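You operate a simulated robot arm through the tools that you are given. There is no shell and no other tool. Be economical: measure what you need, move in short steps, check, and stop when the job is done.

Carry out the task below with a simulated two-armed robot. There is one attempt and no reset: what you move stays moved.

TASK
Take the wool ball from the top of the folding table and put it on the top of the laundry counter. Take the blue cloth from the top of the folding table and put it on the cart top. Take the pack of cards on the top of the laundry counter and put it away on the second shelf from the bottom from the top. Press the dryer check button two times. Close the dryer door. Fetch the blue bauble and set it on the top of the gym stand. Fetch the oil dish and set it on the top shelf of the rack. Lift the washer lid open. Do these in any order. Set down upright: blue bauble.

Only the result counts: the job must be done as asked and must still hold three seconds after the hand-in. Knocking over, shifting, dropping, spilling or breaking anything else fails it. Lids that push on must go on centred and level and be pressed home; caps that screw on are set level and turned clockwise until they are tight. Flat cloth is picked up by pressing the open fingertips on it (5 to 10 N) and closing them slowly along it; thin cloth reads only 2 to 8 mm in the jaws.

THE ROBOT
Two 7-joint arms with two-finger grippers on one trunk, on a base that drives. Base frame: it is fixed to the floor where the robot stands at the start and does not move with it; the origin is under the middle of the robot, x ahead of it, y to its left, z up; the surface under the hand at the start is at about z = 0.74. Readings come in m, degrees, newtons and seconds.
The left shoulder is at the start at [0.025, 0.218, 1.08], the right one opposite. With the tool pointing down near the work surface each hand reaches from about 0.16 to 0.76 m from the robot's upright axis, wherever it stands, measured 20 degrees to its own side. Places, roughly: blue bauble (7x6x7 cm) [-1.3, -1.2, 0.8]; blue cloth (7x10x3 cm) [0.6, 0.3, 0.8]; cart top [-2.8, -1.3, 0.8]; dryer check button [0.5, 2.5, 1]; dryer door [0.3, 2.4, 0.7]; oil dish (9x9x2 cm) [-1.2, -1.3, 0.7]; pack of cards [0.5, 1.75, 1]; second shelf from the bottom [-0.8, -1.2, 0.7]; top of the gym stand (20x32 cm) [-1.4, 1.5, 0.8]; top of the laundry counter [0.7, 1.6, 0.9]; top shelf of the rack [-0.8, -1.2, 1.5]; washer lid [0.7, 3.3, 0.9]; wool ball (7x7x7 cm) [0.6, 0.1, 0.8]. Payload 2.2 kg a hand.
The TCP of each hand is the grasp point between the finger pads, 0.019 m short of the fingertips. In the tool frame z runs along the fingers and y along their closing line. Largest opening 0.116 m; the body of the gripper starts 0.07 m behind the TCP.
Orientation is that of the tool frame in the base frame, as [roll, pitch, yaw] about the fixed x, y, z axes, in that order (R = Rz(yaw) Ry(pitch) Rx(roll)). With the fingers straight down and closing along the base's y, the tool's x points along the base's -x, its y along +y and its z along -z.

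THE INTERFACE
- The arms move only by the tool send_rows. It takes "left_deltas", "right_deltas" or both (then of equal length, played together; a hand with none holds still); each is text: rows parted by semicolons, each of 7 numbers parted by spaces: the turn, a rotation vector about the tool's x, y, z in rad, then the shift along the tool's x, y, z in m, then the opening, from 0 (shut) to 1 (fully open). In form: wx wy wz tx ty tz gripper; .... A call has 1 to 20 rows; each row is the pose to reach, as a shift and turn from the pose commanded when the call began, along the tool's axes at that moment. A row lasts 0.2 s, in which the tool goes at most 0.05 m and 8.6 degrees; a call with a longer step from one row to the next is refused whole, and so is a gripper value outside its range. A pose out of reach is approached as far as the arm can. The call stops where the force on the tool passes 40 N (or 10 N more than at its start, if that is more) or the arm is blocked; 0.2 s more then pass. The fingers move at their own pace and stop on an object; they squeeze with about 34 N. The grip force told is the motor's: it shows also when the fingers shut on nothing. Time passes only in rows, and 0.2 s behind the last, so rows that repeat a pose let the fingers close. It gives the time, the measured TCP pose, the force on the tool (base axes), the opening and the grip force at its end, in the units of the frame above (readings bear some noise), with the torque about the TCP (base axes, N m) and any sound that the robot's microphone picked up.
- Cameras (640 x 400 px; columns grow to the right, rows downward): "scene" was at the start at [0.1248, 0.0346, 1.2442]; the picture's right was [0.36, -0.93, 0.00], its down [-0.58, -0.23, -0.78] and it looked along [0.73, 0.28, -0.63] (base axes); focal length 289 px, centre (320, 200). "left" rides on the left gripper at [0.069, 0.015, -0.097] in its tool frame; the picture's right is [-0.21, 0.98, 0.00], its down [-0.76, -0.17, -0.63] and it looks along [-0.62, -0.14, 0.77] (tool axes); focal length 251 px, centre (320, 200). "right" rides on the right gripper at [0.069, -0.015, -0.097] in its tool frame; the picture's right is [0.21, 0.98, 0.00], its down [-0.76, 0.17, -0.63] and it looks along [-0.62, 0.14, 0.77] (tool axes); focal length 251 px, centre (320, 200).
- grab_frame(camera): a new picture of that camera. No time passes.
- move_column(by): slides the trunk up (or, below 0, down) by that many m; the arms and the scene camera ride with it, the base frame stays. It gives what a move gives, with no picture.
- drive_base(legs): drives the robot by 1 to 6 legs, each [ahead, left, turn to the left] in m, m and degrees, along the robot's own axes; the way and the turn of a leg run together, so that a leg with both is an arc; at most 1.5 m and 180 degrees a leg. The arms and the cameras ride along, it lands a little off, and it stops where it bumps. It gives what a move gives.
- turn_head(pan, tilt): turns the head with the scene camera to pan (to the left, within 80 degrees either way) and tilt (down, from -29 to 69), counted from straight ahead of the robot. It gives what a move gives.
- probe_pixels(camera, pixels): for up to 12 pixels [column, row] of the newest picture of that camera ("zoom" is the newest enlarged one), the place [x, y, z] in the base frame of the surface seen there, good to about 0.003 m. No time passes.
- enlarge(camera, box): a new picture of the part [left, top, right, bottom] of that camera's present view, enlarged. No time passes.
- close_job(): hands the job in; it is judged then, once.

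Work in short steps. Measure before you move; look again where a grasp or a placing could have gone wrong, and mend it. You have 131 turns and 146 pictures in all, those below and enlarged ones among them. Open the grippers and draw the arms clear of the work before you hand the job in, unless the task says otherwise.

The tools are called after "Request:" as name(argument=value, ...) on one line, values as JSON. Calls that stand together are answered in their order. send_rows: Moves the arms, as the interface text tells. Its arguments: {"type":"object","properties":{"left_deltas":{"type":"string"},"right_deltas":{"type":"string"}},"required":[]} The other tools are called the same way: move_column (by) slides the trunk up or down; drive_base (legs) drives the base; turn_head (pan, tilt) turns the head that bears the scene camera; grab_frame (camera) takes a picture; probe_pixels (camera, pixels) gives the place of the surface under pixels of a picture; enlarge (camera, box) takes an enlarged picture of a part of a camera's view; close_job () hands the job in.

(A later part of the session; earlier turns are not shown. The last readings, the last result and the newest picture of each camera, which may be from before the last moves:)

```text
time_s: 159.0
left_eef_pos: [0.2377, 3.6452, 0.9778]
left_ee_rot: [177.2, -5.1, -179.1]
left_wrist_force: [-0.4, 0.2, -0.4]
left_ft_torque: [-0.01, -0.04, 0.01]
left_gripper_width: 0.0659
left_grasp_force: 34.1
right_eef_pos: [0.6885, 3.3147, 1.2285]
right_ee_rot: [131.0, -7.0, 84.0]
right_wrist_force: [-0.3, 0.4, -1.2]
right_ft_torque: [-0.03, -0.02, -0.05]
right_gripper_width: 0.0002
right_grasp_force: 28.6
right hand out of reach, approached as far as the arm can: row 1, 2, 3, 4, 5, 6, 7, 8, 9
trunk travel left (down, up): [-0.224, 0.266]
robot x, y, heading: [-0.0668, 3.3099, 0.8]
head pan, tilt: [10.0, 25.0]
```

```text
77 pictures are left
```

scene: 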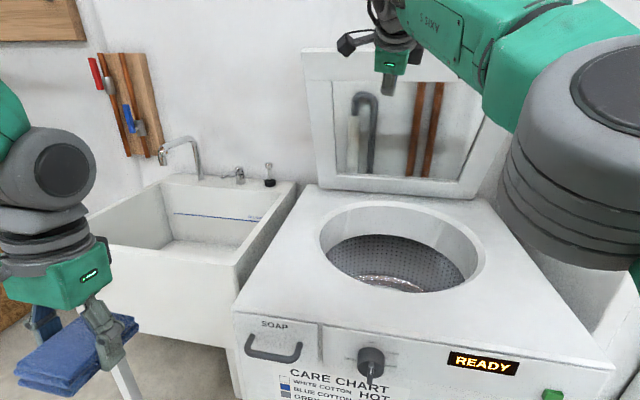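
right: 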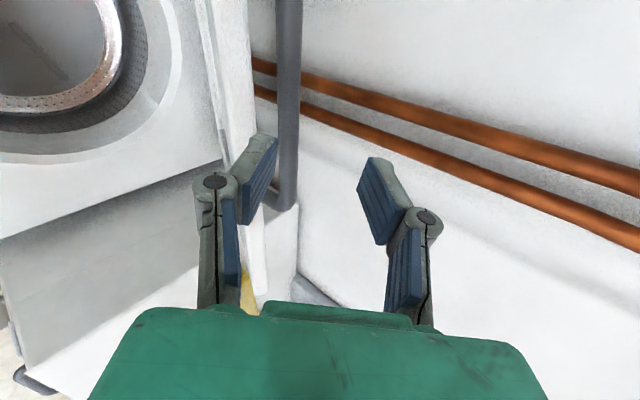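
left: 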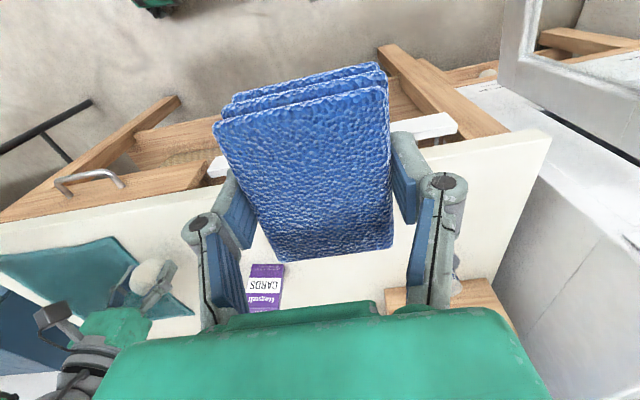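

The hand ended at (0.69, 3.31, 1.23), just in front of the lid's underside. I drive ahead 0.14 m to push it.

Request:
drive_base(legs=[[0.13, 0, 0]])

Request:
grab_frame(camera="scene")

Request:
probe_pixels(camera="scene", pixels=[[320, 85], [310, 70], [400, 215], [540, 70], [500, 212]])

```text
time_s: 160.2
left_eef_pos: [0.3723, 3.6476, 0.9761]
left_ee_rot: [177.2, -4.9, -178.9]
left_wrist_force: [0.3, -0.9, 0.7]
left_ft_torque: [0.0, 0.03, 0.02]
left_gripper_width: 0.066
left_grasp_force: 34.2
right_eef_pos: [0.8225, 3.3187, 1.2336]
right_ee_rot: [131.0, -7.5, 84.1]
right_wrist_force: [1.3, 0.4, 0.7]
right_ft_torque: [0.02, -0.01, 0.01]
right_gripper_width: 0.0002
right_grasp_force: 29.1
trunk travel left (down, up): [-0.224, 0.266]
robot x, y, heading: [0.0649, 3.3144, 1.0]
head pan, tilt: [10.0, 25.0]
```

```text
76 pictures are left
```

scene: 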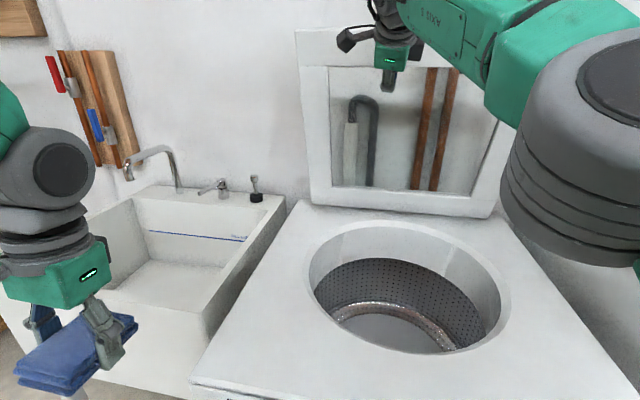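

```text
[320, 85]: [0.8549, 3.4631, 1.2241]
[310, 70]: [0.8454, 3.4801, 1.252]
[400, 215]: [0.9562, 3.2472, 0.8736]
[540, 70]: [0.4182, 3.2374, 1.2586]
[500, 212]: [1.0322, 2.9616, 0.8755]
```

Lid now ≈77°. I push a little farther with the arm.

Request:
send_rows(right_deltas="0 0 0 0.001 0.0064 0.0076 0; 0 0 0 0.002 0.0128 0.0153 0; 0 0 0 0.003 0.019 0.023 0; 0 0 0 0.004 0.0256 0.0306 0; 0 0 0 0.005 0.032 0.038 0; 0 0 0 0.006 0.038 0.046 0; 0 0 0 0.006 0.045 0.054 0")

Request:
grab_frame(camera="scene")

Request:
probe_pixels(camera="scene", pixels=[[320, 85], [312, 72], [310, 195]])

```text
time_s: 161.8
left_eef_pos: [0.3667, 3.6466, 0.9744]
left_ee_rot: [177.1, -5.4, -178.8]
left_wrist_force: [-0.2, 0.2, -0.4]
left_ft_torque: [-0.01, -0.03, -0.03]
left_gripper_width: 0.0658
left_grasp_force: 33.8
right_eef_pos: [0.84, 3.3006, 1.2186]
right_ee_rot: [130.7, -7.5, 84.1]
right_wrist_force: [-0.3, -0.4, 0.4]
right_ft_torque: [-0.03, 0.0, 0.0]
right_gripper_width: 0.0
right_grasp_force: 28.6
right hand out of reach, approached as far as the arm can: row 1, 2, 3, 4, 5, 6, 7
trunk travel left (down, up): [-0.224, 0.266]
robot x, y, heading: [0.0627, 3.3176, 1.1]
head pan, tilt: [10.0, 25.0]
```

```text
75 pictures are left
```

scene: 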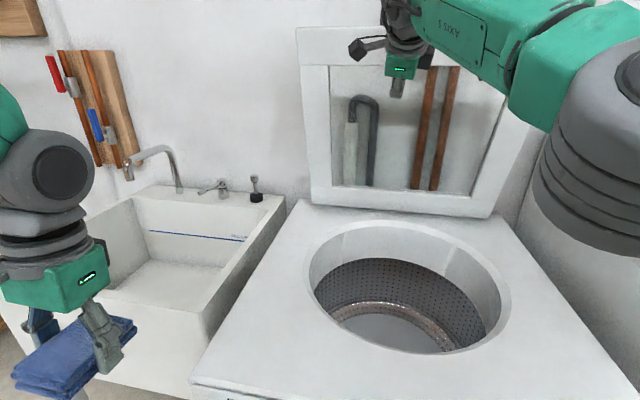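

```text
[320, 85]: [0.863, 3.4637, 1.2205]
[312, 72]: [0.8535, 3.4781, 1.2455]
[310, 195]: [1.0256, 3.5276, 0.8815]
```

Lid is ≈80° open and stays. I back the base off 0.35 m and start restoring the right hand posture.

Request:
drive_base(legs=[[-0.4, 0, 0]])

Request:
send_rows(right_deltas="0 0 -0.12 0 0 -0.03 0; 0 0 -0.25 0 0 -0.06 0; 0 0 -0.38 0 0 -0.09 0; 0 0 -0.51 0 0 -0.12 0; 0 0 -0.64 0 0 -0.15 0; 0 0 -0.77 0 0 -0.18 0; 0 0 -0.9 0 0 -0.2 0; 0 0 -1.03 0 0 -0.2 0; 0 0 -1.16 0 0 -0.2 0; 0 0 -1.29 0 0 -0.2 0; 0 0 -1.42 0 0 -0.2 0; 0 0 -1.571 0 0 -0.2 0")

Request:
grab_frame(camera="scene")

```text
time_s: 164.3
left_eef_pos: [-0.0328, 3.6416, 0.9735]
left_ee_rot: [177.3, -5.5, -178.3]
left_wrist_force: [-0.9, -0.5, -1.9]
left_ft_torque: [0.0, -0.03, 0.03]
left_gripper_width: 0.066
left_grasp_force: 34.1
right_eef_pos: [0.4435, 3.3023, 1.2207]
right_ee_rot: [130.6, -7.5, 84.8]
right_wrist_force: [-0.1, -0.4, -0.3]
right_ft_torque: [-0.02, 0.02, 0.03]
right_gripper_width: 0.0
right_grasp_force: 29.0
trunk travel left (down, up): [-0.224, 0.266]
robot x, y, heading: [-0.333, 3.3061, 1.9]
head pan, tilt: [10.0, 25.0]
```

```text
refused: row 12 steps farther than a row can; nothing moved
```

```text
74 pictures are left
```

scene: 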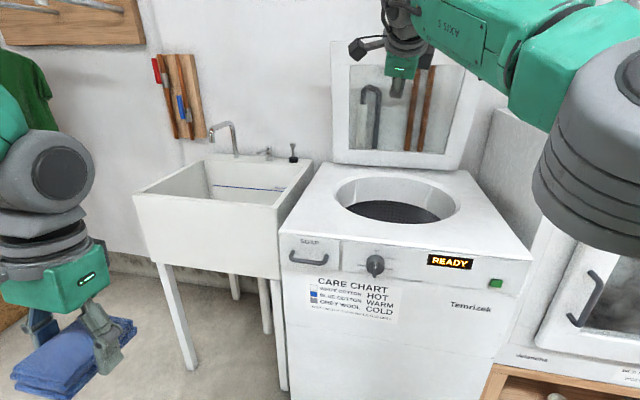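

The lid stays open. I resend the wrist roll with a shorter last step.

Request:
send_rows(right_deltas="0 0 -0.13 0 0 -0.03 0; 0 0 -0.26 0 0 -0.06 0; 0 0 -0.39 0 0 -0.09 0; 0 0 -0.52 0 0 -0.12 0; 0 0 -0.65 0 0 -0.15 0; 0 0 -0.78 0 0 -0.18 0; 0 0 -0.91 0 0 -0.2 0; 0 0 -1.04 0 0 -0.2 0; 0 0 -1.17 0 0 -0.2 0; 0 0 -1.3 0 0 -0.2 0; 0 0 -1.43 0 0 -0.2 0; 0 0 -1.56 0 0 -0.2 0")

```text
time_s: 166.9
left_eef_pos: [-0.0368, 3.6387, 0.9738]
left_ee_rot: [177.0, -5.8, -178.3]
left_wrist_force: [0.5, 0.5, 0.4]
left_ft_torque: [0.01, -0.02, 0.02]
left_gripper_width: 0.0659
left_grasp_force: 33.9
right_eef_pos: [0.2888, 3.2912, 1.352]
right_ee_rot: [167.7, 48.7, 165.0]
right_wrist_force: [0.1, -0.3, -0.6]
right_ft_torque: [0.0, 0.02, 0.01]
right_gripper_width: 0.0
right_grasp_force: 28.6
right hand out of reach, approached as far as the arm can: row 1, 2
trunk travel left (down, up): [-0.224, 0.266]
robot x, y, heading: [-0.3296, 3.3072, 1.9]
head pan, tilt: [10.0, 25.0]
```

Next I pitch the hand down to vertical and bring it to a neutral place.

Request:
send_rows(right_deltas="0 0.106 0 0.031 -0.017 0.014 0; 0 0.212 0 0.063 -0.034 0.028 0; 0 0.319 0 0.0945 -0.051 0.042 0; 0 0.425 0 0.126 -0.068 0.055 0; 0 0.531 0 0.157 -0.086 0.069 0; 0 0.637 0 0.189 -0.103 0.083 0; 0 0.744 0 0.22 -0.12 0.097 0; 0 0.85 0 0.252 -0.137 0.111 0; 0 0.85 0 0.252 -0.137 0.111 0")

Request:
drive_base(legs=[[-0.1, 0, -1.9], [0, -1.45, 0]])

Request:
turn_head(pan=5, tilt=30)

Request:
grab_frame(camera="scene")

```text
time_s: 168.9
left_eef_pos: [-0.0363, 3.6398, 0.9731]
left_ee_rot: [177.0, -5.9, -178.3]
left_wrist_force: [0.1, 0.3, -0.9]
left_ft_torque: [-0.02, 0.01, -0.01]
left_gripper_width: 0.066
left_grasp_force: 33.5
right_eef_pos: [0.1978, 3.2023, 1.071]
right_ee_rot: [171.9, 0.5, 174.3]
right_wrist_force: [-0.1, 0.0, -1.2]
right_ft_torque: [-0.03, -0.01, 0.03]
right_gripper_width: 0.0002
right_grasp_force: 28.9
trunk travel left (down, up): [-0.224, 0.266]
robot x, y, heading: [-0.3286, 3.3067, 1.5]
head pan, tilt: [10.0, 25.0]
```

```text
time_s: 177.2
left_eef_pos: [-0.122, 2.1145, 0.9725]
left_ee_rot: [177.0, -5.9, -179.1]
left_wrist_force: [-0.4, -0.1, -0.9]
left_ft_torque: [0.01, -0.02, -0.02]
left_gripper_width: 0.0659
left_grasp_force: 34.4
right_eef_pos: [0.1099, 1.6736, 1.0716]
right_ee_rot: [171.9, 0.6, 173.6]
right_wrist_force: [-0.8, 0.0, 0.5]
right_ft_torque: [-0.02, -0.03, 0.0]
right_gripper_width: 0.0001
right_grasp_force: 29.0
trunk travel left (down, up): [-0.224, 0.266]
robot x, y, heading: [-0.417, 1.7824, 0.7]
head pan, tilt: [10.0, 25.0]
```

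```text
time_s: 177.8
left_eef_pos: [-0.1245, 2.1137, 0.9717]
left_ee_rot: [177.0, -6.1, -179.1]
left_wrist_force: [0.2, 0.9, 0.1]
left_ft_torque: [0.04, -0.01, 0.01]
left_gripper_width: 0.0656
left_grasp_force: 33.1
right_eef_pos: [0.1061, 1.6728, 1.0734]
right_ee_rot: [171.9, 0.8, 173.5]
right_wrist_force: [0.2, 0.0, -0.2]
right_ft_torque: [0.01, 0.03, -0.04]
right_gripper_width: 0.0
right_grasp_force: 28.4
trunk travel left (down, up): [-0.224, 0.266]
robot x, y, heading: [-0.4172, 1.7846, 0.8]
head pan, tilt: [5.0, 30.0]
```

```text
73 pictures are left
```

scene: 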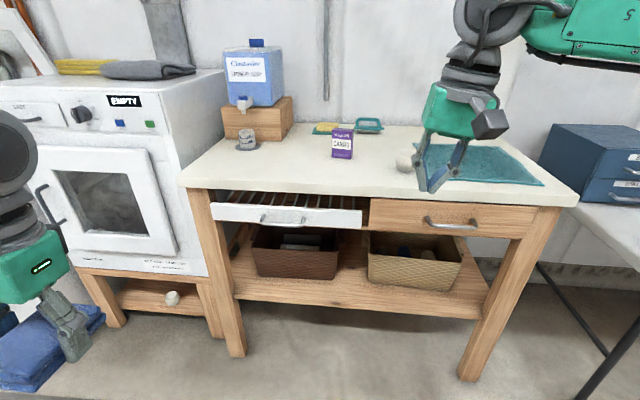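

Cards stand at (342,143). I drive closer with the right hand lined up, then measure the pack.

Request:
drive_base(legs=[[0.27, 0.12, -0.8]])

Request:
turn_head(pan=-8, tilt=30)

Request:
enlarge(camera="scene", box=[240, 80, 480, 230])

```text
time_s: 179.8
left_eef_pos: [0.1428, 2.2232, 0.9736]
left_ee_rot: [176.7, -6.2, -179.6]
left_wrist_force: [-0.8, -0.3, -0.2]
left_ft_torque: [0.02, -0.01, -0.03]
left_gripper_width: 0.0661
left_grasp_force: 34.2
right_eef_pos: [0.3689, 1.7808, 1.0714]
right_ee_rot: [171.4, 0.7, 172.8]
right_wrist_force: [-0.1, -0.1, 0.0]
right_ft_torque: [0.01, 0.04, -0.02]
right_gripper_width: 0.0
right_grasp_force: 27.8
trunk travel left (down, up): [-0.224, 0.266]
robot x, y, heading: [-0.1548, 1.9072, 0.2]
head pan, tilt: [5.0, 30.0]
```

```text
time_s: 180.6
left_eef_pos: [0.1396, 2.2266, 0.9698]
left_ee_rot: [176.9, -6.5, -179.8]
left_wrist_force: [-0.3, 0.9, -1.1]
left_ft_torque: [0.03, 0.02, -0.02]
left_gripper_width: 0.0659
left_grasp_force: 34.4
right_eef_pos: [0.3672, 1.7832, 1.0739]
right_ee_rot: [171.7, 1.0, 172.8]
right_wrist_force: [-0.3, -0.7, -0.1]
right_ft_torque: [0.02, 0.02, -0.03]
right_gripper_width: 0.0
right_grasp_force: 28.3
trunk travel left (down, up): [-0.224, 0.266]
robot x, y, heading: [-0.1615, 1.9056, 0.3]
head pan, tilt: [-8.0, 30.0]
```

```text
2.67 times, centred on (360, 155) of scene
```

zoom: 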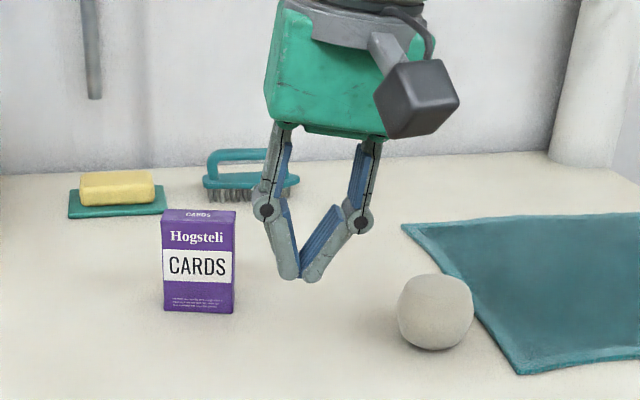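

Request:
probe_pixels(camera="zoom", pixels=[[168, 225], [232, 225], [168, 300], [230, 300], [170, 213], [230, 214], [200, 260], [185, 210], [215, 212]])

```text
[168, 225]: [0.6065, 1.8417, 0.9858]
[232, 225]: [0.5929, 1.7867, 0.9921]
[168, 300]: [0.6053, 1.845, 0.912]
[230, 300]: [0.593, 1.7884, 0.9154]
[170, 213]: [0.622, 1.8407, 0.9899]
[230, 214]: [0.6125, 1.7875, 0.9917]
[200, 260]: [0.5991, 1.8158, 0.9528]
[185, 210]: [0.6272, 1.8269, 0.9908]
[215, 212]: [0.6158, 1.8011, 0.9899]
```

Pack: centre about (0.611, 1.812), turned ~14°, width 62 mm, z 0.90–0.99. I pitch the right hand 45° and yaw −14°, opening, to a pre-grasp 0.1 m back.

Request:
send_rows(right_deltas="0.023 -0.097 0.007 -0.021 0.007 0.008 0.3; 0.046 -0.194 0.014 -0.042 0.015 0.016 0.6; 0.069 -0.29 0.021 -0.063 0.022 0.024 0.85; 0.093 -0.387 0.029 -0.084 0.03 0.033 0.85; 0.116 -0.484 0.036 -0.104 0.037 0.041 0.85; 0.139 -0.58 0.043 -0.125 0.044 0.049 0.85; 0.162 -0.677 0.05 -0.146 0.052 0.057 0.85; 0.185 -0.774 0.057 -0.167 0.059 0.065 0.85; 0.185 -0.774 0.057 -0.167 0.059 0.065 0.85")

Request:
grab_frame(camera="right")

Request:
grab_frame(camera="scene")

```text
time_s: 182.6
left_eef_pos: [0.139, 2.23, 0.9683]
left_ee_rot: [177.1, -6.6, -179.8]
left_wrist_force: [0.1, 0.3, -0.7]
left_ft_torque: [0.01, 0.01, 0.03]
left_gripper_width: 0.0658
left_grasp_force: 34.1
right_eef_pos: [0.5402, 1.833, 1.0215]
right_ee_rot: [-179.7, 45.0, 166.2]
right_wrist_force: [0.3, -0.1, 0.5]
right_ft_torque: [0.0, -0.01, 0.01]
right_gripper_width: 0.0986
right_grasp_force: 0.1
trunk travel left (down, up): [-0.224, 0.266]
robot x, y, heading: [-0.1567, 1.9054, 0.2]
head pan, tilt: [-8.0, 30.0]
```

```text
71 pictures are left
```

right: 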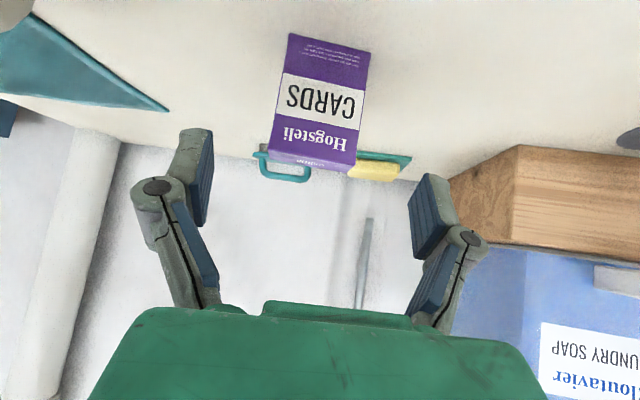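

```text
70 pictures are left
```

scene: 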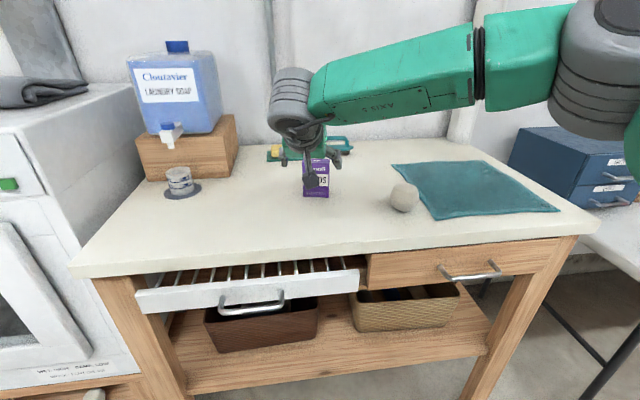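

The pack is centred at column ≈322. I advance 0.1 m along the tool and close.

Request:
send_rows(right_deltas="0 0 0 0 0 0.03 0.85; 0 0 0 0 0 0.06 0.85; 0 0 0 0 0 0.085 0.85; 0 0 0 0 0 0.1 0.85; 0 0 0 0 0 0.1 0.6; 0 0 0 0 0 0.1 0.4; 0 0 0 0 0 0.1 0.3; 0 0 0 0 0 0.1 0.3")

Request:
grab_frame(camera="right")

```text
time_s: 184.4
left_eef_pos: [0.139, 2.2308, 0.9695]
left_ee_rot: [177.1, -6.6, -179.8]
left_wrist_force: [-1.0, 0.0, -0.8]
left_ft_torque: [-0.02, 0.0, 0.02]
left_gripper_width: 0.0658
left_grasp_force: 34.0
right_eef_pos: [0.6112, 1.8185, 0.9502]
right_ee_rot: [-179.7, 45.0, 166.2]
right_wrist_force: [0.1, -0.6, 0.7]
right_ft_torque: [0.04, -0.03, -0.01]
right_gripper_width: 0.0644
right_grasp_force: 34.1
trunk travel left (down, up): [-0.224, 0.266]
robot x, y, heading: [-0.1578, 1.904, 0.2]
head pan, tilt: [-8.0, 30.0]
```

```text
69 pictures are left
```

right: 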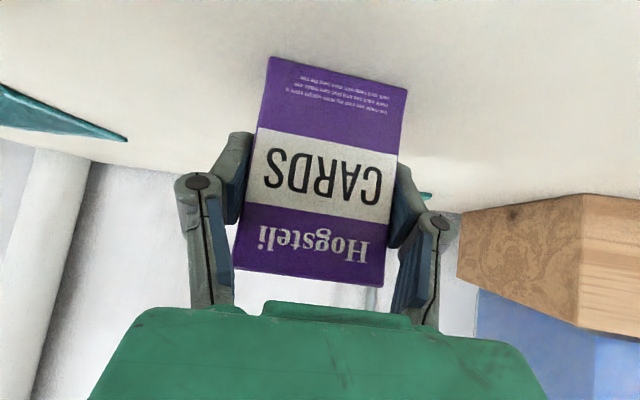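

Pack gripped (64 mm). I lift 0.12 m, back off, and turn to face −y to survey the rest of the room.

Request:
send_rows(right_deltas="0 0 0 -0.02 0 -0.02 0.3; 0 0 0 -0.04 0 -0.045 0.3; 0 0 0 -0.06 0 -0.07 0.3; 0 0 0 -0.085 0 -0.1 0.3; 0 0 0 -0.085 0 -0.13 0.3; 0 0 0 -0.085 0 -0.16 0.3; 0 0 0 -0.07 0 -0.19 0.3")

Request:
drive_base(legs=[[-0.5, 0, 0], [0, 0, -90]])

Request:
turn_head(pan=20, tilt=15)

Request:
grab_frame(camera="scene")

Request:
turn_head(pan=-50, tilt=15)

Request:
grab_frame(camera="scene")

```text
time_s: 186.0
left_eef_pos: [0.1387, 2.2306, 0.97]
left_ee_rot: [177.0, -6.5, -179.8]
left_wrist_force: [-0.1, 0.0, -1.1]
left_ft_torque: [0.01, 0.02, 0.02]
left_gripper_width: 0.0657
left_grasp_force: 34.1
right_eef_pos: [0.5269, 1.8383, 1.1346]
right_ee_rot: [-179.8, 45.1, 166.2]
right_wrist_force: [-0.6, 0.2, -0.9]
right_ft_torque: [0.02, 0.0, 0.0]
right_gripper_width: 0.0645
right_grasp_force: 34.0
trunk travel left (down, up): [-0.224, 0.266]
robot x, y, heading: [-0.1579, 1.904, 0.1]
head pan, tilt: [-8.0, 30.0]
```

```text
time_s: 192.8
left_eef_pos: [-0.3311, 1.6031, 0.9685]
left_ee_rot: [177.0, -6.6, 89.9]
left_wrist_force: [-0.1, -0.2, -1.3]
left_ft_torque: [-0.01, 0.0, 0.03]
left_gripper_width: 0.066
left_grasp_force: 33.4
right_eef_pos: [-0.7262, 1.2182, 1.1349]
right_ee_rot: [-179.7, 44.9, 75.6]
right_wrist_force: [0.0, -0.1, -1.8]
right_ft_torque: [0.03, 0.02, -0.02]
right_gripper_width: 0.064
right_grasp_force: 34.2
trunk travel left (down, up): [-0.224, 0.266]
robot x, y, heading: [-0.6574, 1.9059, -90.1]
head pan, tilt: [-8.0, 30.0]
```

```text
time_s: 193.7
left_eef_pos: [-0.3316, 1.6078, 0.9679]
left_ee_rot: [177.1, -7.0, 89.8]
left_wrist_force: [-0.7, 1.2, -0.8]
left_ft_torque: [-0.03, -0.01, 0.02]
left_gripper_width: 0.066
left_grasp_force: 34.1
right_eef_pos: [-0.7267, 1.2208, 1.1365]
right_ee_rot: [-179.7, 45.1, 75.7]
right_wrist_force: [0.2, 0.0, -1.3]
right_ft_torque: [0.0, 0.01, -0.01]
right_gripper_width: 0.0642
right_grasp_force: 33.7
trunk travel left (down, up): [-0.224, 0.266]
robot x, y, heading: [-0.6559, 1.903, -90.3]
head pan, tilt: [20.0, 15.0]
```

```text
68 pictures are left
```

scene: 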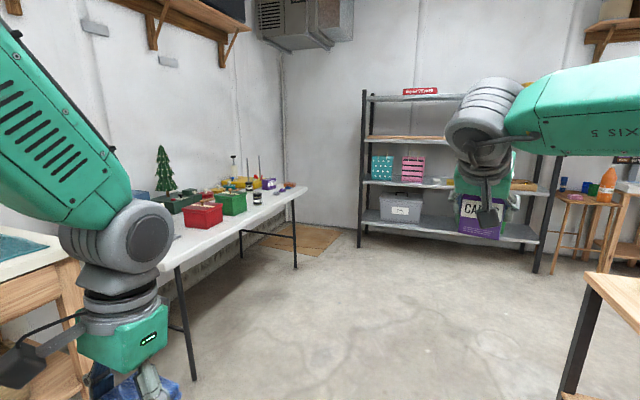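

```text
time_s: 195.1
left_eef_pos: [-0.3307, 1.6078, 0.9691]
left_ee_rot: [177.0, -6.9, 89.8]
left_wrist_force: [-0.2, 0.2, -0.5]
left_ft_torque: [0.04, 0.02, 0.02]
left_gripper_width: 0.0658
left_grasp_force: 34.1
right_eef_pos: [-0.7267, 1.2211, 1.1363]
right_ee_rot: [-179.8, 45.1, 75.7]
right_wrist_force: [0.1, 0.9, -1.8]
right_ft_torque: [-0.01, -0.02, 0.01]
right_gripper_width: 0.0642
right_grasp_force: 33.7
trunk travel left (down, up): [-0.224, 0.266]
robot x, y, heading: [-0.6547, 1.9033, -90.1]
head pan, tilt: [-50.0, 15.0]
```

```text
67 pictures are left
```

scene: 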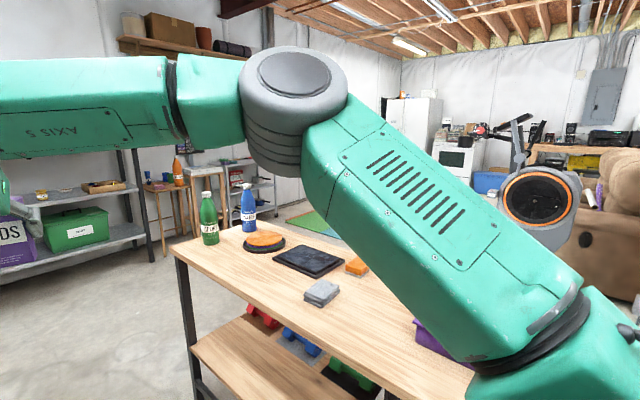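

Rack is ahead on the far wall. I shift left 0.15 m for clearance from the gym stand, then drive 1.5 m toward the rack and look.

Request:
drive_base(legs=[[0, 0.15, 0], [1.5, 0, 0]])

Request:
turn_head(pan=-15, tilt=15)

Request:
grab_frame(camera="scene")

```text
time_s: 203.4
left_eef_pos: [-0.1666, 0.1283, 0.9644]
left_ee_rot: [178.5, -6.4, 89.5]
left_wrist_force: [0.2, 0.2, -1.1]
left_ft_torque: [-0.04, 0.05, 0.0]
left_gripper_width: 0.0662
left_grasp_force: 34.3
right_eef_pos: [-0.5581, -0.2564, 1.1362]
right_ee_rot: [-178.3, 45.4, 76.6]
right_wrist_force: [2.0, 1.0, -1.8]
right_ft_torque: [-0.1, 0.1, -0.1]
right_gripper_width: 0.0644
right_grasp_force: 33.5
trunk travel left (down, up): [-0.224, 0.266]
robot x, y, heading: [-0.5106, 0.4264, -90.4]
head pan, tilt: [-50.0, 15.0]
```

```text
time_s: 204.4
left_eef_pos: [-0.1399, 0.1316, 0.9541]
left_ee_rot: [179.7, -6.9, 89.5]
left_wrist_force: [1.6, 0.1, -1.7]
left_ft_torque: [0.01, 0.12, 0.02]
left_gripper_width: 0.066
left_grasp_force: 34.3
right_eef_pos: [-0.526, -0.2526, 1.1395]
right_ee_rot: [-176.6, 45.8, 78.2]
right_wrist_force: [2.7, -0.1, -1.6]
right_ft_torque: [-0.08, 0.21, -0.21]
right_gripper_width: 0.0642
right_grasp_force: 34.1
trunk travel left (down, up): [-0.224, 0.266]
robot x, y, heading: [-0.5006, 0.4276, -90.3]
head pan, tilt: [-15.0, 15.0]
```

```text
66 pictures are left
```

scene: 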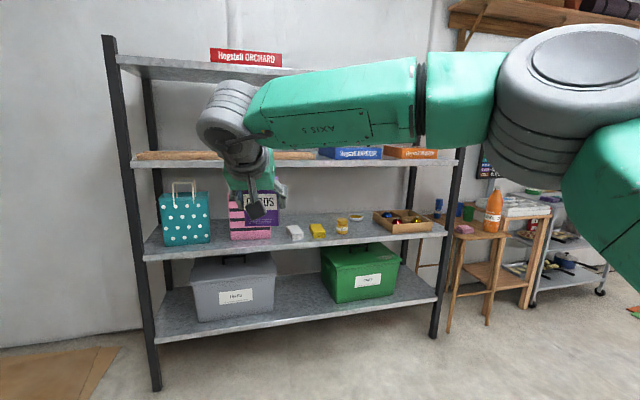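

The second shelf holds two bags, small boxes, a dish and a tray. I enlarge it and probe.

Request:
enlarge(camera="scene", box=[260, 180, 480, 318])

Request:
probe_pixels(camera="scene", pixels=[[285, 245], [350, 245], [295, 233], [358, 216], [405, 222], [430, 225], [260, 250], [160, 252], [440, 232], [320, 160], [165, 160], [250, 72]])

```text
2.90 times, centred on (370, 249) of scene
```

zoom: 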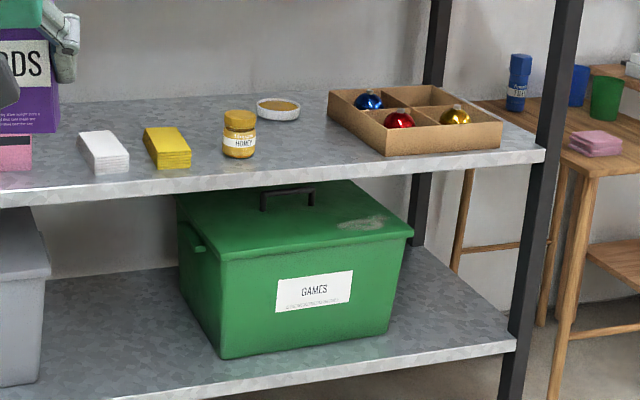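

```text
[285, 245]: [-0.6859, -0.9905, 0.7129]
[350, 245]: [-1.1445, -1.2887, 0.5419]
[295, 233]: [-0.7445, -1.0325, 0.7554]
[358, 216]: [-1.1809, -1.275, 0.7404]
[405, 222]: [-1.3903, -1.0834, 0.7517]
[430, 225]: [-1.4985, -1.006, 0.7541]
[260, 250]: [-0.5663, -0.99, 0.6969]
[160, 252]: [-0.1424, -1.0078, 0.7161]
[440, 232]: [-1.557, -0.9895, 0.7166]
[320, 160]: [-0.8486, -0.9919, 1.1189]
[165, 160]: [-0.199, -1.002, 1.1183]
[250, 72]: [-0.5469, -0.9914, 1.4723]
```

Second shelf top is z≈0.717, front edge y≈−0.99; boxes, honey jar, dish and bauble tray are on it. I lower the trunk 0.2 m, move right and closer, and look again.

Request:
move_column(by=-0.2)

Request:
drive_base(legs=[[0, -0.4, 0], [0.4, 0, 0]])

Request:
turn_head(pan=-5, tilt=25)

Request:
grab_frame(camera="scene")

```text
time_s: 206.6
left_eef_pos: [-0.1732, 0.1304, 0.7683]
left_ee_rot: [178.1, -6.3, 89.6]
left_wrist_force: [-0.5, -0.5, -0.5]
left_ft_torque: [0.03, 0.01, 0.01]
left_gripper_width: 0.0657
left_grasp_force: 34.1
right_eef_pos: [-0.5656, -0.2526, 0.9379]
right_ee_rot: [-178.9, 45.5, 76.4]
right_wrist_force: [0.3, -0.7, -0.7]
right_ft_torque: [-0.03, -0.01, -0.06]
right_gripper_width: 0.0641
right_grasp_force: 33.7
trunk travel left (down, up): [-0.024, 0.466]
robot x, y, heading: [-0.5098, 0.4226, -90.4]
head pan, tilt: [-15.0, 15.0]
```

```text
time_s: 211.2
left_eef_pos: [-0.5897, -0.2686, 0.7698]
left_ee_rot: [177.5, -6.4, 88.9]
left_wrist_force: [-0.6, -0.5, 0.0]
left_ft_torque: [0.0, -0.01, 0.01]
left_gripper_width: 0.0657
left_grasp_force: 34.3
right_eef_pos: [-0.9887, -0.6472, 0.9356]
right_ee_rot: [-179.4, 45.2, 75.1]
right_wrist_force: [-1.0, 0.0, -1.8]
right_ft_torque: [0.04, -0.07, 0.1]
right_gripper_width: 0.0644
right_grasp_force: 34.1
trunk travel left (down, up): [-0.024, 0.466]
robot x, y, heading: [-0.9158, 0.0315, -91.0]
head pan, tilt: [-15.0, 15.0]
```

```text
time_s: 211.9
left_eef_pos: [-0.5893, -0.2657, 0.7687]
left_ee_rot: [177.7, -6.5, 89.0]
left_wrist_force: [-0.6, -0.7, 0.3]
left_ft_torque: [0.0, -0.04, -0.02]
left_gripper_width: 0.066
left_grasp_force: 33.8
right_eef_pos: [-0.9917, -0.6454, 0.9392]
right_ee_rot: [-179.3, 45.4, 75.1]
right_wrist_force: [-2.9, -0.6, -0.6]
right_ft_torque: [0.03, -0.11, 0.14]
right_gripper_width: 0.0641
right_grasp_force: 34.7
trunk travel left (down, up): [-0.024, 0.466]
robot x, y, heading: [-0.9177, 0.0306, -91.1]
head pan, tilt: [-5.0, 25.0]
```

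```text
64 pictures are left
```

scene: 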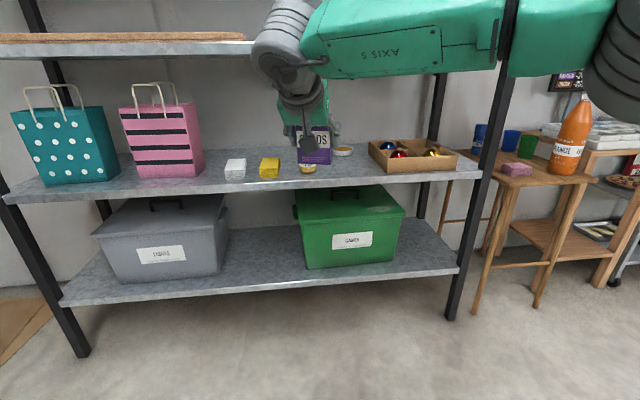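

I probe the layout on the shelf to pick a free spot.

Request:
probe_pixels(camera="scene", pixels=[[203, 170], [227, 165], [246, 165], [261, 165], [280, 162], [308, 168], [250, 150], [225, 150], [165, 178], [213, 180], [180, 195], [370, 150]])

Request:
enlarge(camera="scene", box=[180, 110, 480, 297])

```text
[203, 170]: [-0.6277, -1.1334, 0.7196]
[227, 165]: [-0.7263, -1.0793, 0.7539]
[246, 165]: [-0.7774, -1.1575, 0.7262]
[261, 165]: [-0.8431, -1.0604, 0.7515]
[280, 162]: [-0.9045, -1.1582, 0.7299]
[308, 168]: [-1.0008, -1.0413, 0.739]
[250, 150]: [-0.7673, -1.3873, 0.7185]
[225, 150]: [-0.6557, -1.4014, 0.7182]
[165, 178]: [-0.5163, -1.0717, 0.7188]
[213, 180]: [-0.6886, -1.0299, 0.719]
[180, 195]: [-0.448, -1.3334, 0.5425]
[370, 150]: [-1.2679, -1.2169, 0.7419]
```

```text
2.13 times, centred on (330, 204) of scene
```

zoom: 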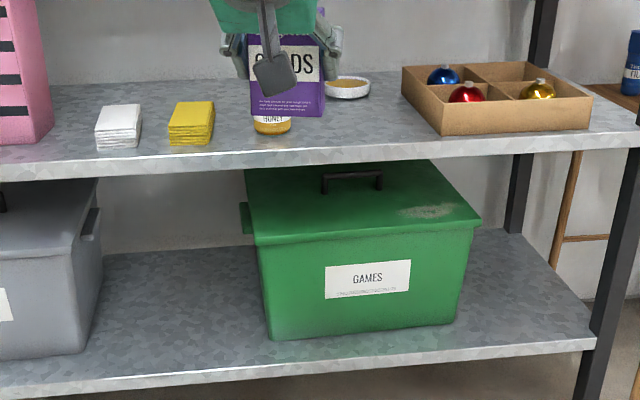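

Free spot behind the white/yellow boxes at (−0.80, −1.24). I lower the hand 0.12 m here, shift left 0.19 m, then go ahead 0.3 m and check.

Request:
send_rows(right_deltas="0 0 0 0.02 0 0.02 0.3; 0 0 0 0.042 0 0.042 0.3; 0 0 0 0.063 0 0.063 0.3; 0 0 0 0.083 0 0.083 0.3; 0 0 0 0.083 0 0.083 0.3")

Request:
drive_base(legs=[[0, 0.19, 1], [0.3, 0, 0]])

Request:
send_rows(right_deltas="0 0 0 0 0 0 0.3; 0 0 0 0 0 0 0.3; 0 0 0 0 0 0 0.3; 0 0 0 0 0 0 0.3; 0 0 0 0 0 0 0.3; 0 0 0 0 0 0 0.3; 0 0 0 0 0 0 0.3; 0 0 0 0 0 0 0.3; 0 0 0 0 0 0 0.3; 0 0 0 0 0 0 0.3")

Request:
grab_frame(camera="scene")

```text
time_s: 213.1
left_eef_pos: [-0.5734, -0.2648, 0.7604]
left_ee_rot: [178.7, -6.9, 88.9]
left_wrist_force: [-1.2, 0.1, -0.5]
left_ft_torque: [-0.02, -0.01, 0.0]
left_gripper_width: 0.0661
left_grasp_force: 33.9
right_eef_pos: [-0.9728, -0.6462, 0.8234]
right_ee_rot: [-178.0, 45.7, 76.1]
right_wrist_force: [0.0, 0.8, -1.7]
right_ft_torque: [0.01, 0.05, 0.03]
right_gripper_width: 0.0643
right_grasp_force: 34.0
trunk travel left (down, up): [-0.024, 0.466]
robot x, y, heading: [-0.9164, 0.0317, -90.9]
head pan, tilt: [-5.0, 25.0]
```

```text
time_s: 216.3
left_eef_pos: [-0.3835, -0.5527, 0.7644]
left_ee_rot: [178.1, -6.9, 90.4]
left_wrist_force: [-0.3, -1.1, -1.0]
left_ft_torque: [0.02, -0.02, 0.0]
left_gripper_width: 0.0657
left_grasp_force: 33.7
right_eef_pos: [-0.7745, -0.9447, 0.8218]
right_ee_rot: [-178.8, 45.5, 77.1]
right_wrist_force: [-0.9, -0.1, -1.1]
right_ft_torque: [0.0, -0.03, 0.0]
right_gripper_width: 0.0645
right_grasp_force: 34.1
trunk travel left (down, up): [-0.024, 0.466]
robot x, y, heading: [-0.7282, -0.2676, -89.6]
head pan, tilt: [-5.0, 25.0]
```

```text
time_s: 218.5
left_eef_pos: [-0.3818, -0.5502, 0.7627]
left_ee_rot: [178.2, -7.1, 90.5]
left_wrist_force: [0.5, -0.4, -0.9]
left_ft_torque: [0.0, -0.01, -0.04]
left_gripper_width: 0.0661
left_grasp_force: 34.8
right_eef_pos: [-0.7719, -0.9422, 0.8248]
right_ee_rot: [-178.6, 45.7, 77.2]
right_wrist_force: [1.7, 0.2, -0.9]
right_ft_torque: [0.01, -0.02, 0.02]
right_gripper_width: 0.0644
right_grasp_force: 34.8
trunk travel left (down, up): [-0.024, 0.466]
robot x, y, heading: [-0.7237, -0.266, -89.3]
head pan, tilt: [-5.0, 25.0]
```

```text
62 pictures are left
```

scene: 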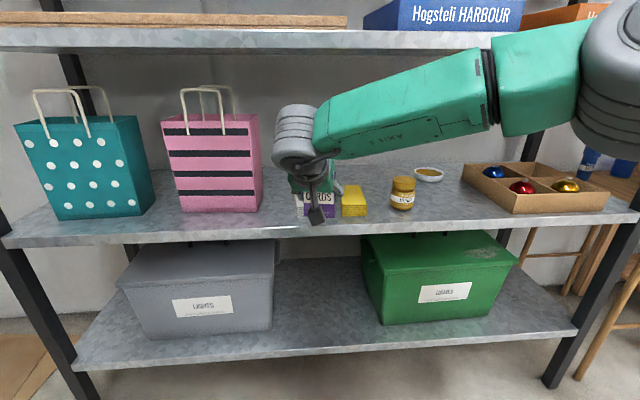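

I probe forearm and elbow heights versus the third shelf before going further in.

Request:
probe_pixels(camera="scene", pixels=[[400, 80], [470, 55], [580, 40], [610, 60], [300, 115], [200, 40], [345, 100], [345, 205], [318, 200], [400, 195]])

```text
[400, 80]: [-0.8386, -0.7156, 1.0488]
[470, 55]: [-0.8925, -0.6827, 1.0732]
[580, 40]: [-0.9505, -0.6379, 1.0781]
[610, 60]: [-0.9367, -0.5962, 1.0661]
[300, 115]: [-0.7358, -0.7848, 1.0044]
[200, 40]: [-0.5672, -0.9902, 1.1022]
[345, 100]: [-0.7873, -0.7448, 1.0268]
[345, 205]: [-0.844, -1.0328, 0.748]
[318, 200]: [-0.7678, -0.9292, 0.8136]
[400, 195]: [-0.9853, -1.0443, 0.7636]
```

Elbow's far side (~y −0.73) stays outside the shelf if I drive 0.2 m. I do that, then extend the arm.

Request:
move_column(by=-0.02)

Request:
send_rows(right_deltas="0 0 0 -0.007 0 -0.007 0.3; 0 0 0 -0.014 0 -0.014 0.3")

Request:
drive_base(legs=[[0.2, 0, 0]])

Request:
grab_frame(camera="scene")

Request:
grab_frame(camera="right")

```text
time_s: 219.1
left_eef_pos: [-0.3828, -0.5498, 0.7424]
left_ee_rot: [178.3, -7.1, 90.5]
left_wrist_force: [-1.4, -0.3, -0.2]
left_ft_torque: [0.0, 0.01, 0.0]
left_gripper_width: 0.0658
left_grasp_force: 33.8
right_eef_pos: [-0.7729, -0.9407, 0.8044]
right_ee_rot: [-178.6, 45.6, 77.2]
right_wrist_force: [-0.2, 0.3, -1.4]
right_ft_torque: [-0.01, 0.0, 0.02]
right_gripper_width: 0.0643
right_grasp_force: 34.0
trunk travel left (down, up): [-0.004, 0.486]
robot x, y, heading: [-0.725, -0.265, -89.5]
head pan, tilt: [-5.0, 25.0]
```

```text
time_s: 219.7
left_eef_pos: [-0.3825, -0.5506, 0.7428]
left_ee_rot: [178.3, -7.2, 90.4]
left_wrist_force: [0.6, 0.1, 0.5]
left_ft_torque: [0.03, 0.01, 0.03]
left_gripper_width: 0.066
left_grasp_force: 34.1
right_eef_pos: [-0.7726, -0.9404, 0.8248]
right_ee_rot: [-178.6, 45.7, 77.2]
right_wrist_force: [0.3, -0.8, -1.8]
right_ft_torque: [0.0, 0.02, -0.01]
right_gripper_width: 0.0645
right_grasp_force: 33.8
trunk travel left (down, up): [-0.004, 0.486]
robot x, y, heading: [-0.7254, -0.2672, -89.6]
head pan, tilt: [-5.0, 25.0]
```

```text
time_s: 221.3
left_eef_pos: [-0.3832, -0.7516, 0.7421]
left_ee_rot: [178.2, -7.2, 90.2]
left_wrist_force: [0.0, -0.8, -1.0]
left_ft_torque: [0.0, 0.03, 0.01]
left_gripper_width: 0.0656
left_grasp_force: 34.5
right_eef_pos: [-0.7767, -1.1403, 0.8228]
right_ee_rot: [-178.5, 45.6, 76.8]
right_wrist_force: [-1.2, -0.5, -1.2]
right_ft_torque: [-0.01, 0.0, 0.01]
right_gripper_width: 0.064
right_grasp_force: 33.9
trunk travel left (down, up): [-0.004, 0.486]
robot x, y, heading: [-0.7285, -0.4685, -89.9]
head pan, tilt: [-5.0, 25.0]
```

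```text
61 pictures are left
```

scene: 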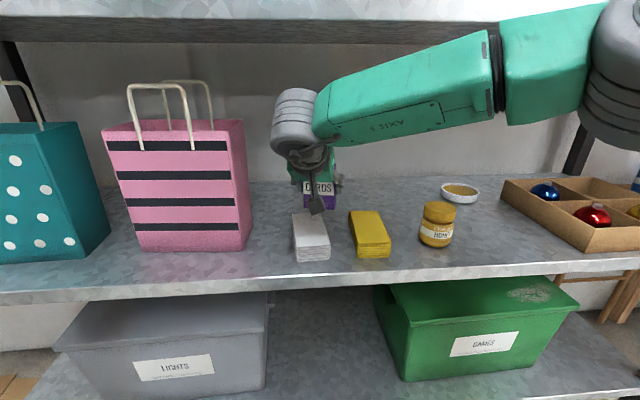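

```text
60 pictures are left
```

right: 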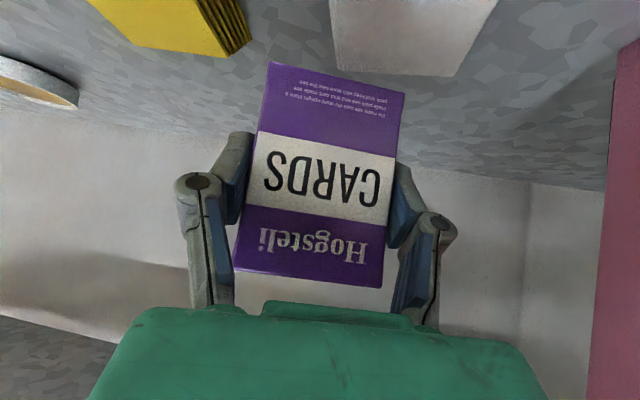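

Clear so far. I extend to (−0.80, −1.225) and lower toward the shelf.

Request:
send_rows(right_deltas="0 0 0 -0.02 -0.001 0.021 0.3; 0 0 0 -0.041 -0.002 0.042 0.3; 0 0 0 -0.0616 -0.003 0.063 0.3; 0 0 0 -0.05 -0.003 0.074 0.3; 0 0 0 -0.038 -0.003 0.085 0.3; 0 0 0 -0.03 -0.003 0.0935 0.3; 0 0 0 -0.0275 -0.003 0.096 0.3; 0 0 0 -0.0275 -0.003 0.096 0.3")

Request:
enlarge(camera="scene", box=[230, 90, 430, 215])

```text
time_s: 223.1
left_eef_pos: [-0.3836, -0.7486, 0.7414]
left_ee_rot: [178.2, -7.6, 90.1]
left_wrist_force: [-0.3, 0.3, -0.2]
left_ft_torque: [0.01, -0.03, -0.03]
left_gripper_width: 0.0659
left_grasp_force: 34.3
right_eef_pos: [-0.8011, -1.221, 0.7781]
right_ee_rot: [-178.7, 45.9, 76.7]
right_wrist_force: [-0.4, -0.8, -0.8]
right_ft_torque: [0.0, -0.02, 0.01]
right_gripper_width: 0.0642
right_grasp_force: 33.4
trunk travel left (down, up): [-0.004, 0.486]
robot x, y, heading: [-0.726, -0.465, -90.0]
head pan, tilt: [-5.0, 25.0]
```

```text
3.20 times, centred on (330, 152) of scene
```

zoom: 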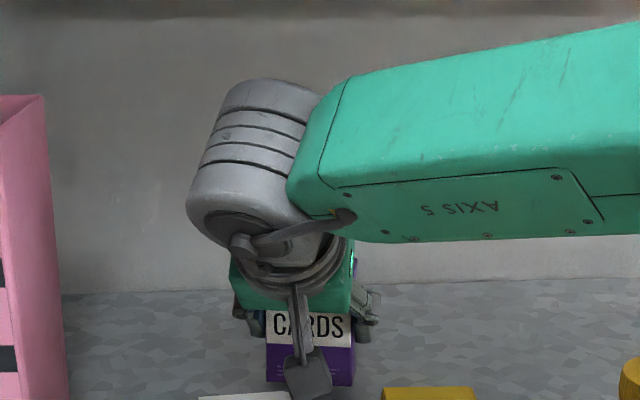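

Pack bottom should be ~9 mm above the shelf. I lower in small steps until contact.

Request:
send_rows(right_deltas="0 0 0 0.002 0 0.002 0.3; 0 0 0 0.004 0 0.004 0.3; 0 0 0 0.0055 0 0.0055 0.3; 0 0 0 0.007 0 0.007 0.3; 0 0 0 0.008 0 0.008 0.3")

Request:
grab_frame(camera="right")

```text
time_s: 224.3
left_eef_pos: [-0.3833, -0.7466, 0.7417]
left_ee_rot: [178.2, -7.3, 90.1]
left_wrist_force: [-0.2, -0.4, -0.6]
left_ft_torque: [0.03, 0.0, -0.01]
left_gripper_width: 0.0661
left_grasp_force: 34.1
right_eef_pos: [-0.8019, -1.2227, 0.7709]
right_ee_rot: [-178.9, 46.1, 76.6]
right_wrist_force: [-0.3, 2.2, 12.8]
right_ft_torque: [0.11, -0.53, 0.08]
right_gripper_width: 0.0642
right_grasp_force: 34.4
trunk travel left (down, up): [-0.004, 0.486]
robot x, y, heading: [-0.7254, -0.4634, -89.9]
head pan, tilt: [-5.0, 25.0]
```

```text
58 pictures are left
```

right: 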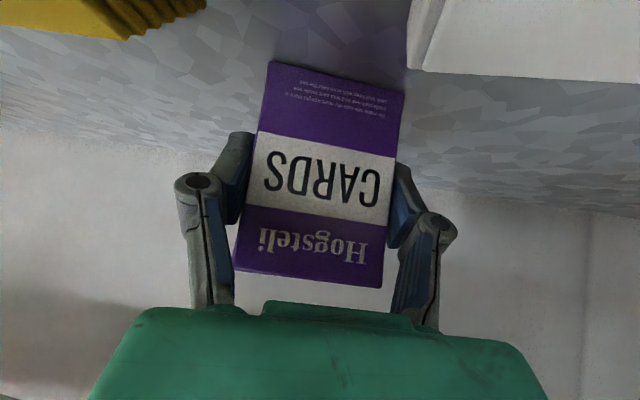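

Contact at 13 N: the pack stands on the shelf. I ease off, open, and withdraw back and slightly up along the hand's axis.

Request:
send_rows(right_deltas="0 0 0 -0.001 0 -0.001 0.4; 0 0 0 -0.001 0 -0.001 0.65; 0 0 0 -0.001 0 -0.001 0.85; 0 0 0 -0.001 0 -0.001 0.85; 0 0 0 0.005 0 -0.02 0.85; 0 0 0 0.015 0 -0.045 0.85; 0 0 0 0.03 0 -0.08 0.85; 0 0 0 0.048 0 -0.121 0.85")

Request:
grab_frame(camera="right")

```text
time_s: 226.1
left_eef_pos: [-0.3841, -0.7478, 0.7415]
left_ee_rot: [178.1, -7.3, 90.1]
left_wrist_force: [0.2, -0.9, 0.0]
left_ft_torque: [0.03, -0.02, 0.04]
left_gripper_width: 0.0657
left_grasp_force: 33.6
right_eef_pos: [-0.772, -1.1057, 0.8201]
right_ee_rot: [-178.7, 45.9, 76.7]
right_wrist_force: [-0.1, 0.5, -0.3]
right_ft_torque: [-0.01, -0.01, 0.01]
right_gripper_width: 0.0986
right_grasp_force: 0.0
trunk travel left (down, up): [-0.004, 0.486]
robot x, y, heading: [-0.7207, -0.466, -89.7]
head pan, tilt: [-5.0, 25.0]
```

```text
57 pictures are left
```

right: 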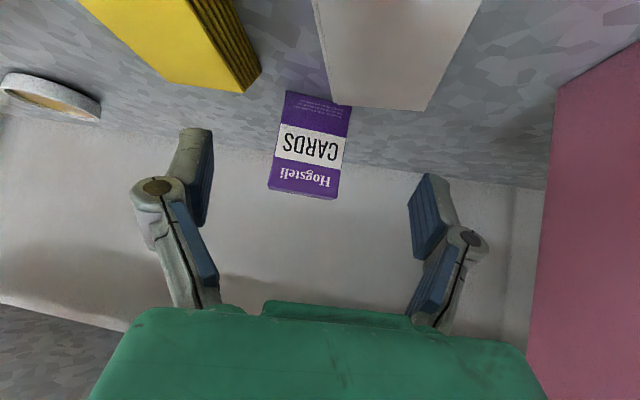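

The pack stands upright on the shelf. Next the dish: I back off 0.25 m, move right 0.42 m and look at dish and tray.

Request:
drive_base(legs=[[-0.25, 0, 0], [0, -0.4, 0]])

Request:
turn_head(pan=0, tilt=28)

Request:
enlarge(camera="scene", box=[200, 100, 520, 300])

```text
time_s: 230.1
left_eef_pos: [-0.7822, -0.5001, 0.7376]
left_ee_rot: [178.6, -7.5, 89.6]
left_wrist_force: [1.1, 0.3, 0.5]
left_ft_torque: [0.0, 0.02, 0.0]
left_gripper_width: 0.0661
left_grasp_force: 34.3
right_eef_pos: [-1.1736, -0.8552, 0.8203]
right_ee_rot: [-178.1, 45.7, 76.9]
right_wrist_force: [-0.4, 0.0, 0.1]
right_ft_torque: [0.02, 0.01, -0.03]
right_gripper_width: 0.0985
right_grasp_force: 0.2
trunk travel left (down, up): [-0.004, 0.486]
robot x, y, heading: [-1.1258, -0.2129, -90.5]
head pan, tilt: [-5.0, 25.0]
```

```text
time_s: 230.7
left_eef_pos: [-0.7844, -0.4966, 0.7388]
left_ee_rot: [178.4, -7.7, 89.8]
left_wrist_force: [0.5, 0.0, -0.8]
left_ft_torque: [0.0, 0.03, -0.02]
left_gripper_width: 0.066
left_grasp_force: 34.0
right_eef_pos: [-1.1756, -0.8534, 0.8208]
right_ee_rot: [-178.5, 46.0, 76.4]
right_wrist_force: [0.1, 0.1, -1.0]
right_ft_torque: [-0.04, 0.05, -0.04]
right_gripper_width: 0.0986
right_grasp_force: 0.1
trunk travel left (down, up): [-0.004, 0.486]
robot x, y, heading: [-1.1227, -0.2117, -90.4]
head pan, tilt: [0.0, 28.0]
```

```text
2.00 times, centred on (360, 200) of scene
```

zoom: 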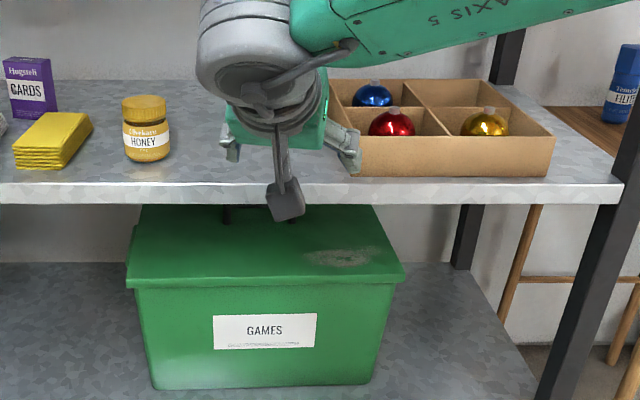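

The hand hides the dish; I use the wrist camera.

Request:
grab_frame(camera="right")

Request:
probe_pixels(camera="zoom", pixels=[[332, 85], [350, 170], [550, 150], [500, 82], [372, 95], [392, 120], [485, 120], [375, 85], [365, 165], [148, 160]])

```text
55 pictures are left
```

right: 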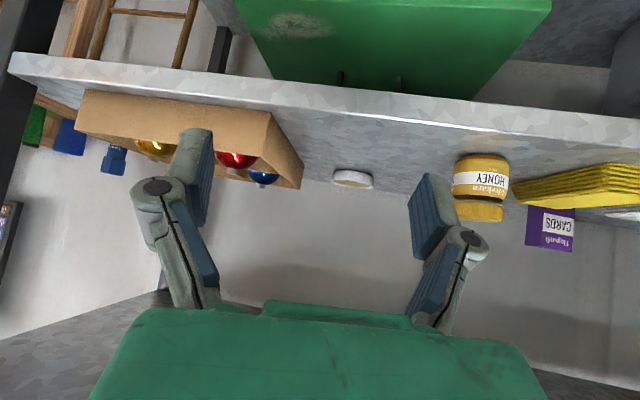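

```text
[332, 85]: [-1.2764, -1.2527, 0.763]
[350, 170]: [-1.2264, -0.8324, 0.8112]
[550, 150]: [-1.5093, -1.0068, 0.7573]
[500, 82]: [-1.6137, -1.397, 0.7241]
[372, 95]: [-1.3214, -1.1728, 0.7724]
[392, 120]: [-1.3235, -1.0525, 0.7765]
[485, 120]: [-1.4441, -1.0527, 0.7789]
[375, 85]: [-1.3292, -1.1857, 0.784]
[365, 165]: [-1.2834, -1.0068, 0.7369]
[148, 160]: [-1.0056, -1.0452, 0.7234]
```

Tray spans x −1.51…−1.27; dish is to its left. I enlarge the dish in the wrist view and probe it.

Request:
enlarge(camera="right", box=[240, 130, 460, 267])

Request:
probe_pixels(camera="right", pixels=[[333, 176], [352, 172], [372, 180], [352, 182], [352, 187], [340, 186], [364, 188], [300, 180]])

```text
2.91 times, centred on (350, 198) of right
```

zoom: 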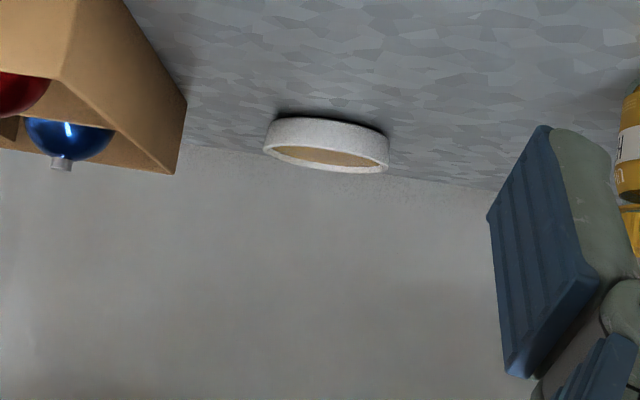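

```text
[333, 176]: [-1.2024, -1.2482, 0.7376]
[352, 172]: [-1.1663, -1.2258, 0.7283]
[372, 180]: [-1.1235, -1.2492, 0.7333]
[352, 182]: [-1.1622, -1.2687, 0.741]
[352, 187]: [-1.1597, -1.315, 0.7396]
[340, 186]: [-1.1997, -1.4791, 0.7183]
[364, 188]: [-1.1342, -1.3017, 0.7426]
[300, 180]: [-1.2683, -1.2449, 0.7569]
```

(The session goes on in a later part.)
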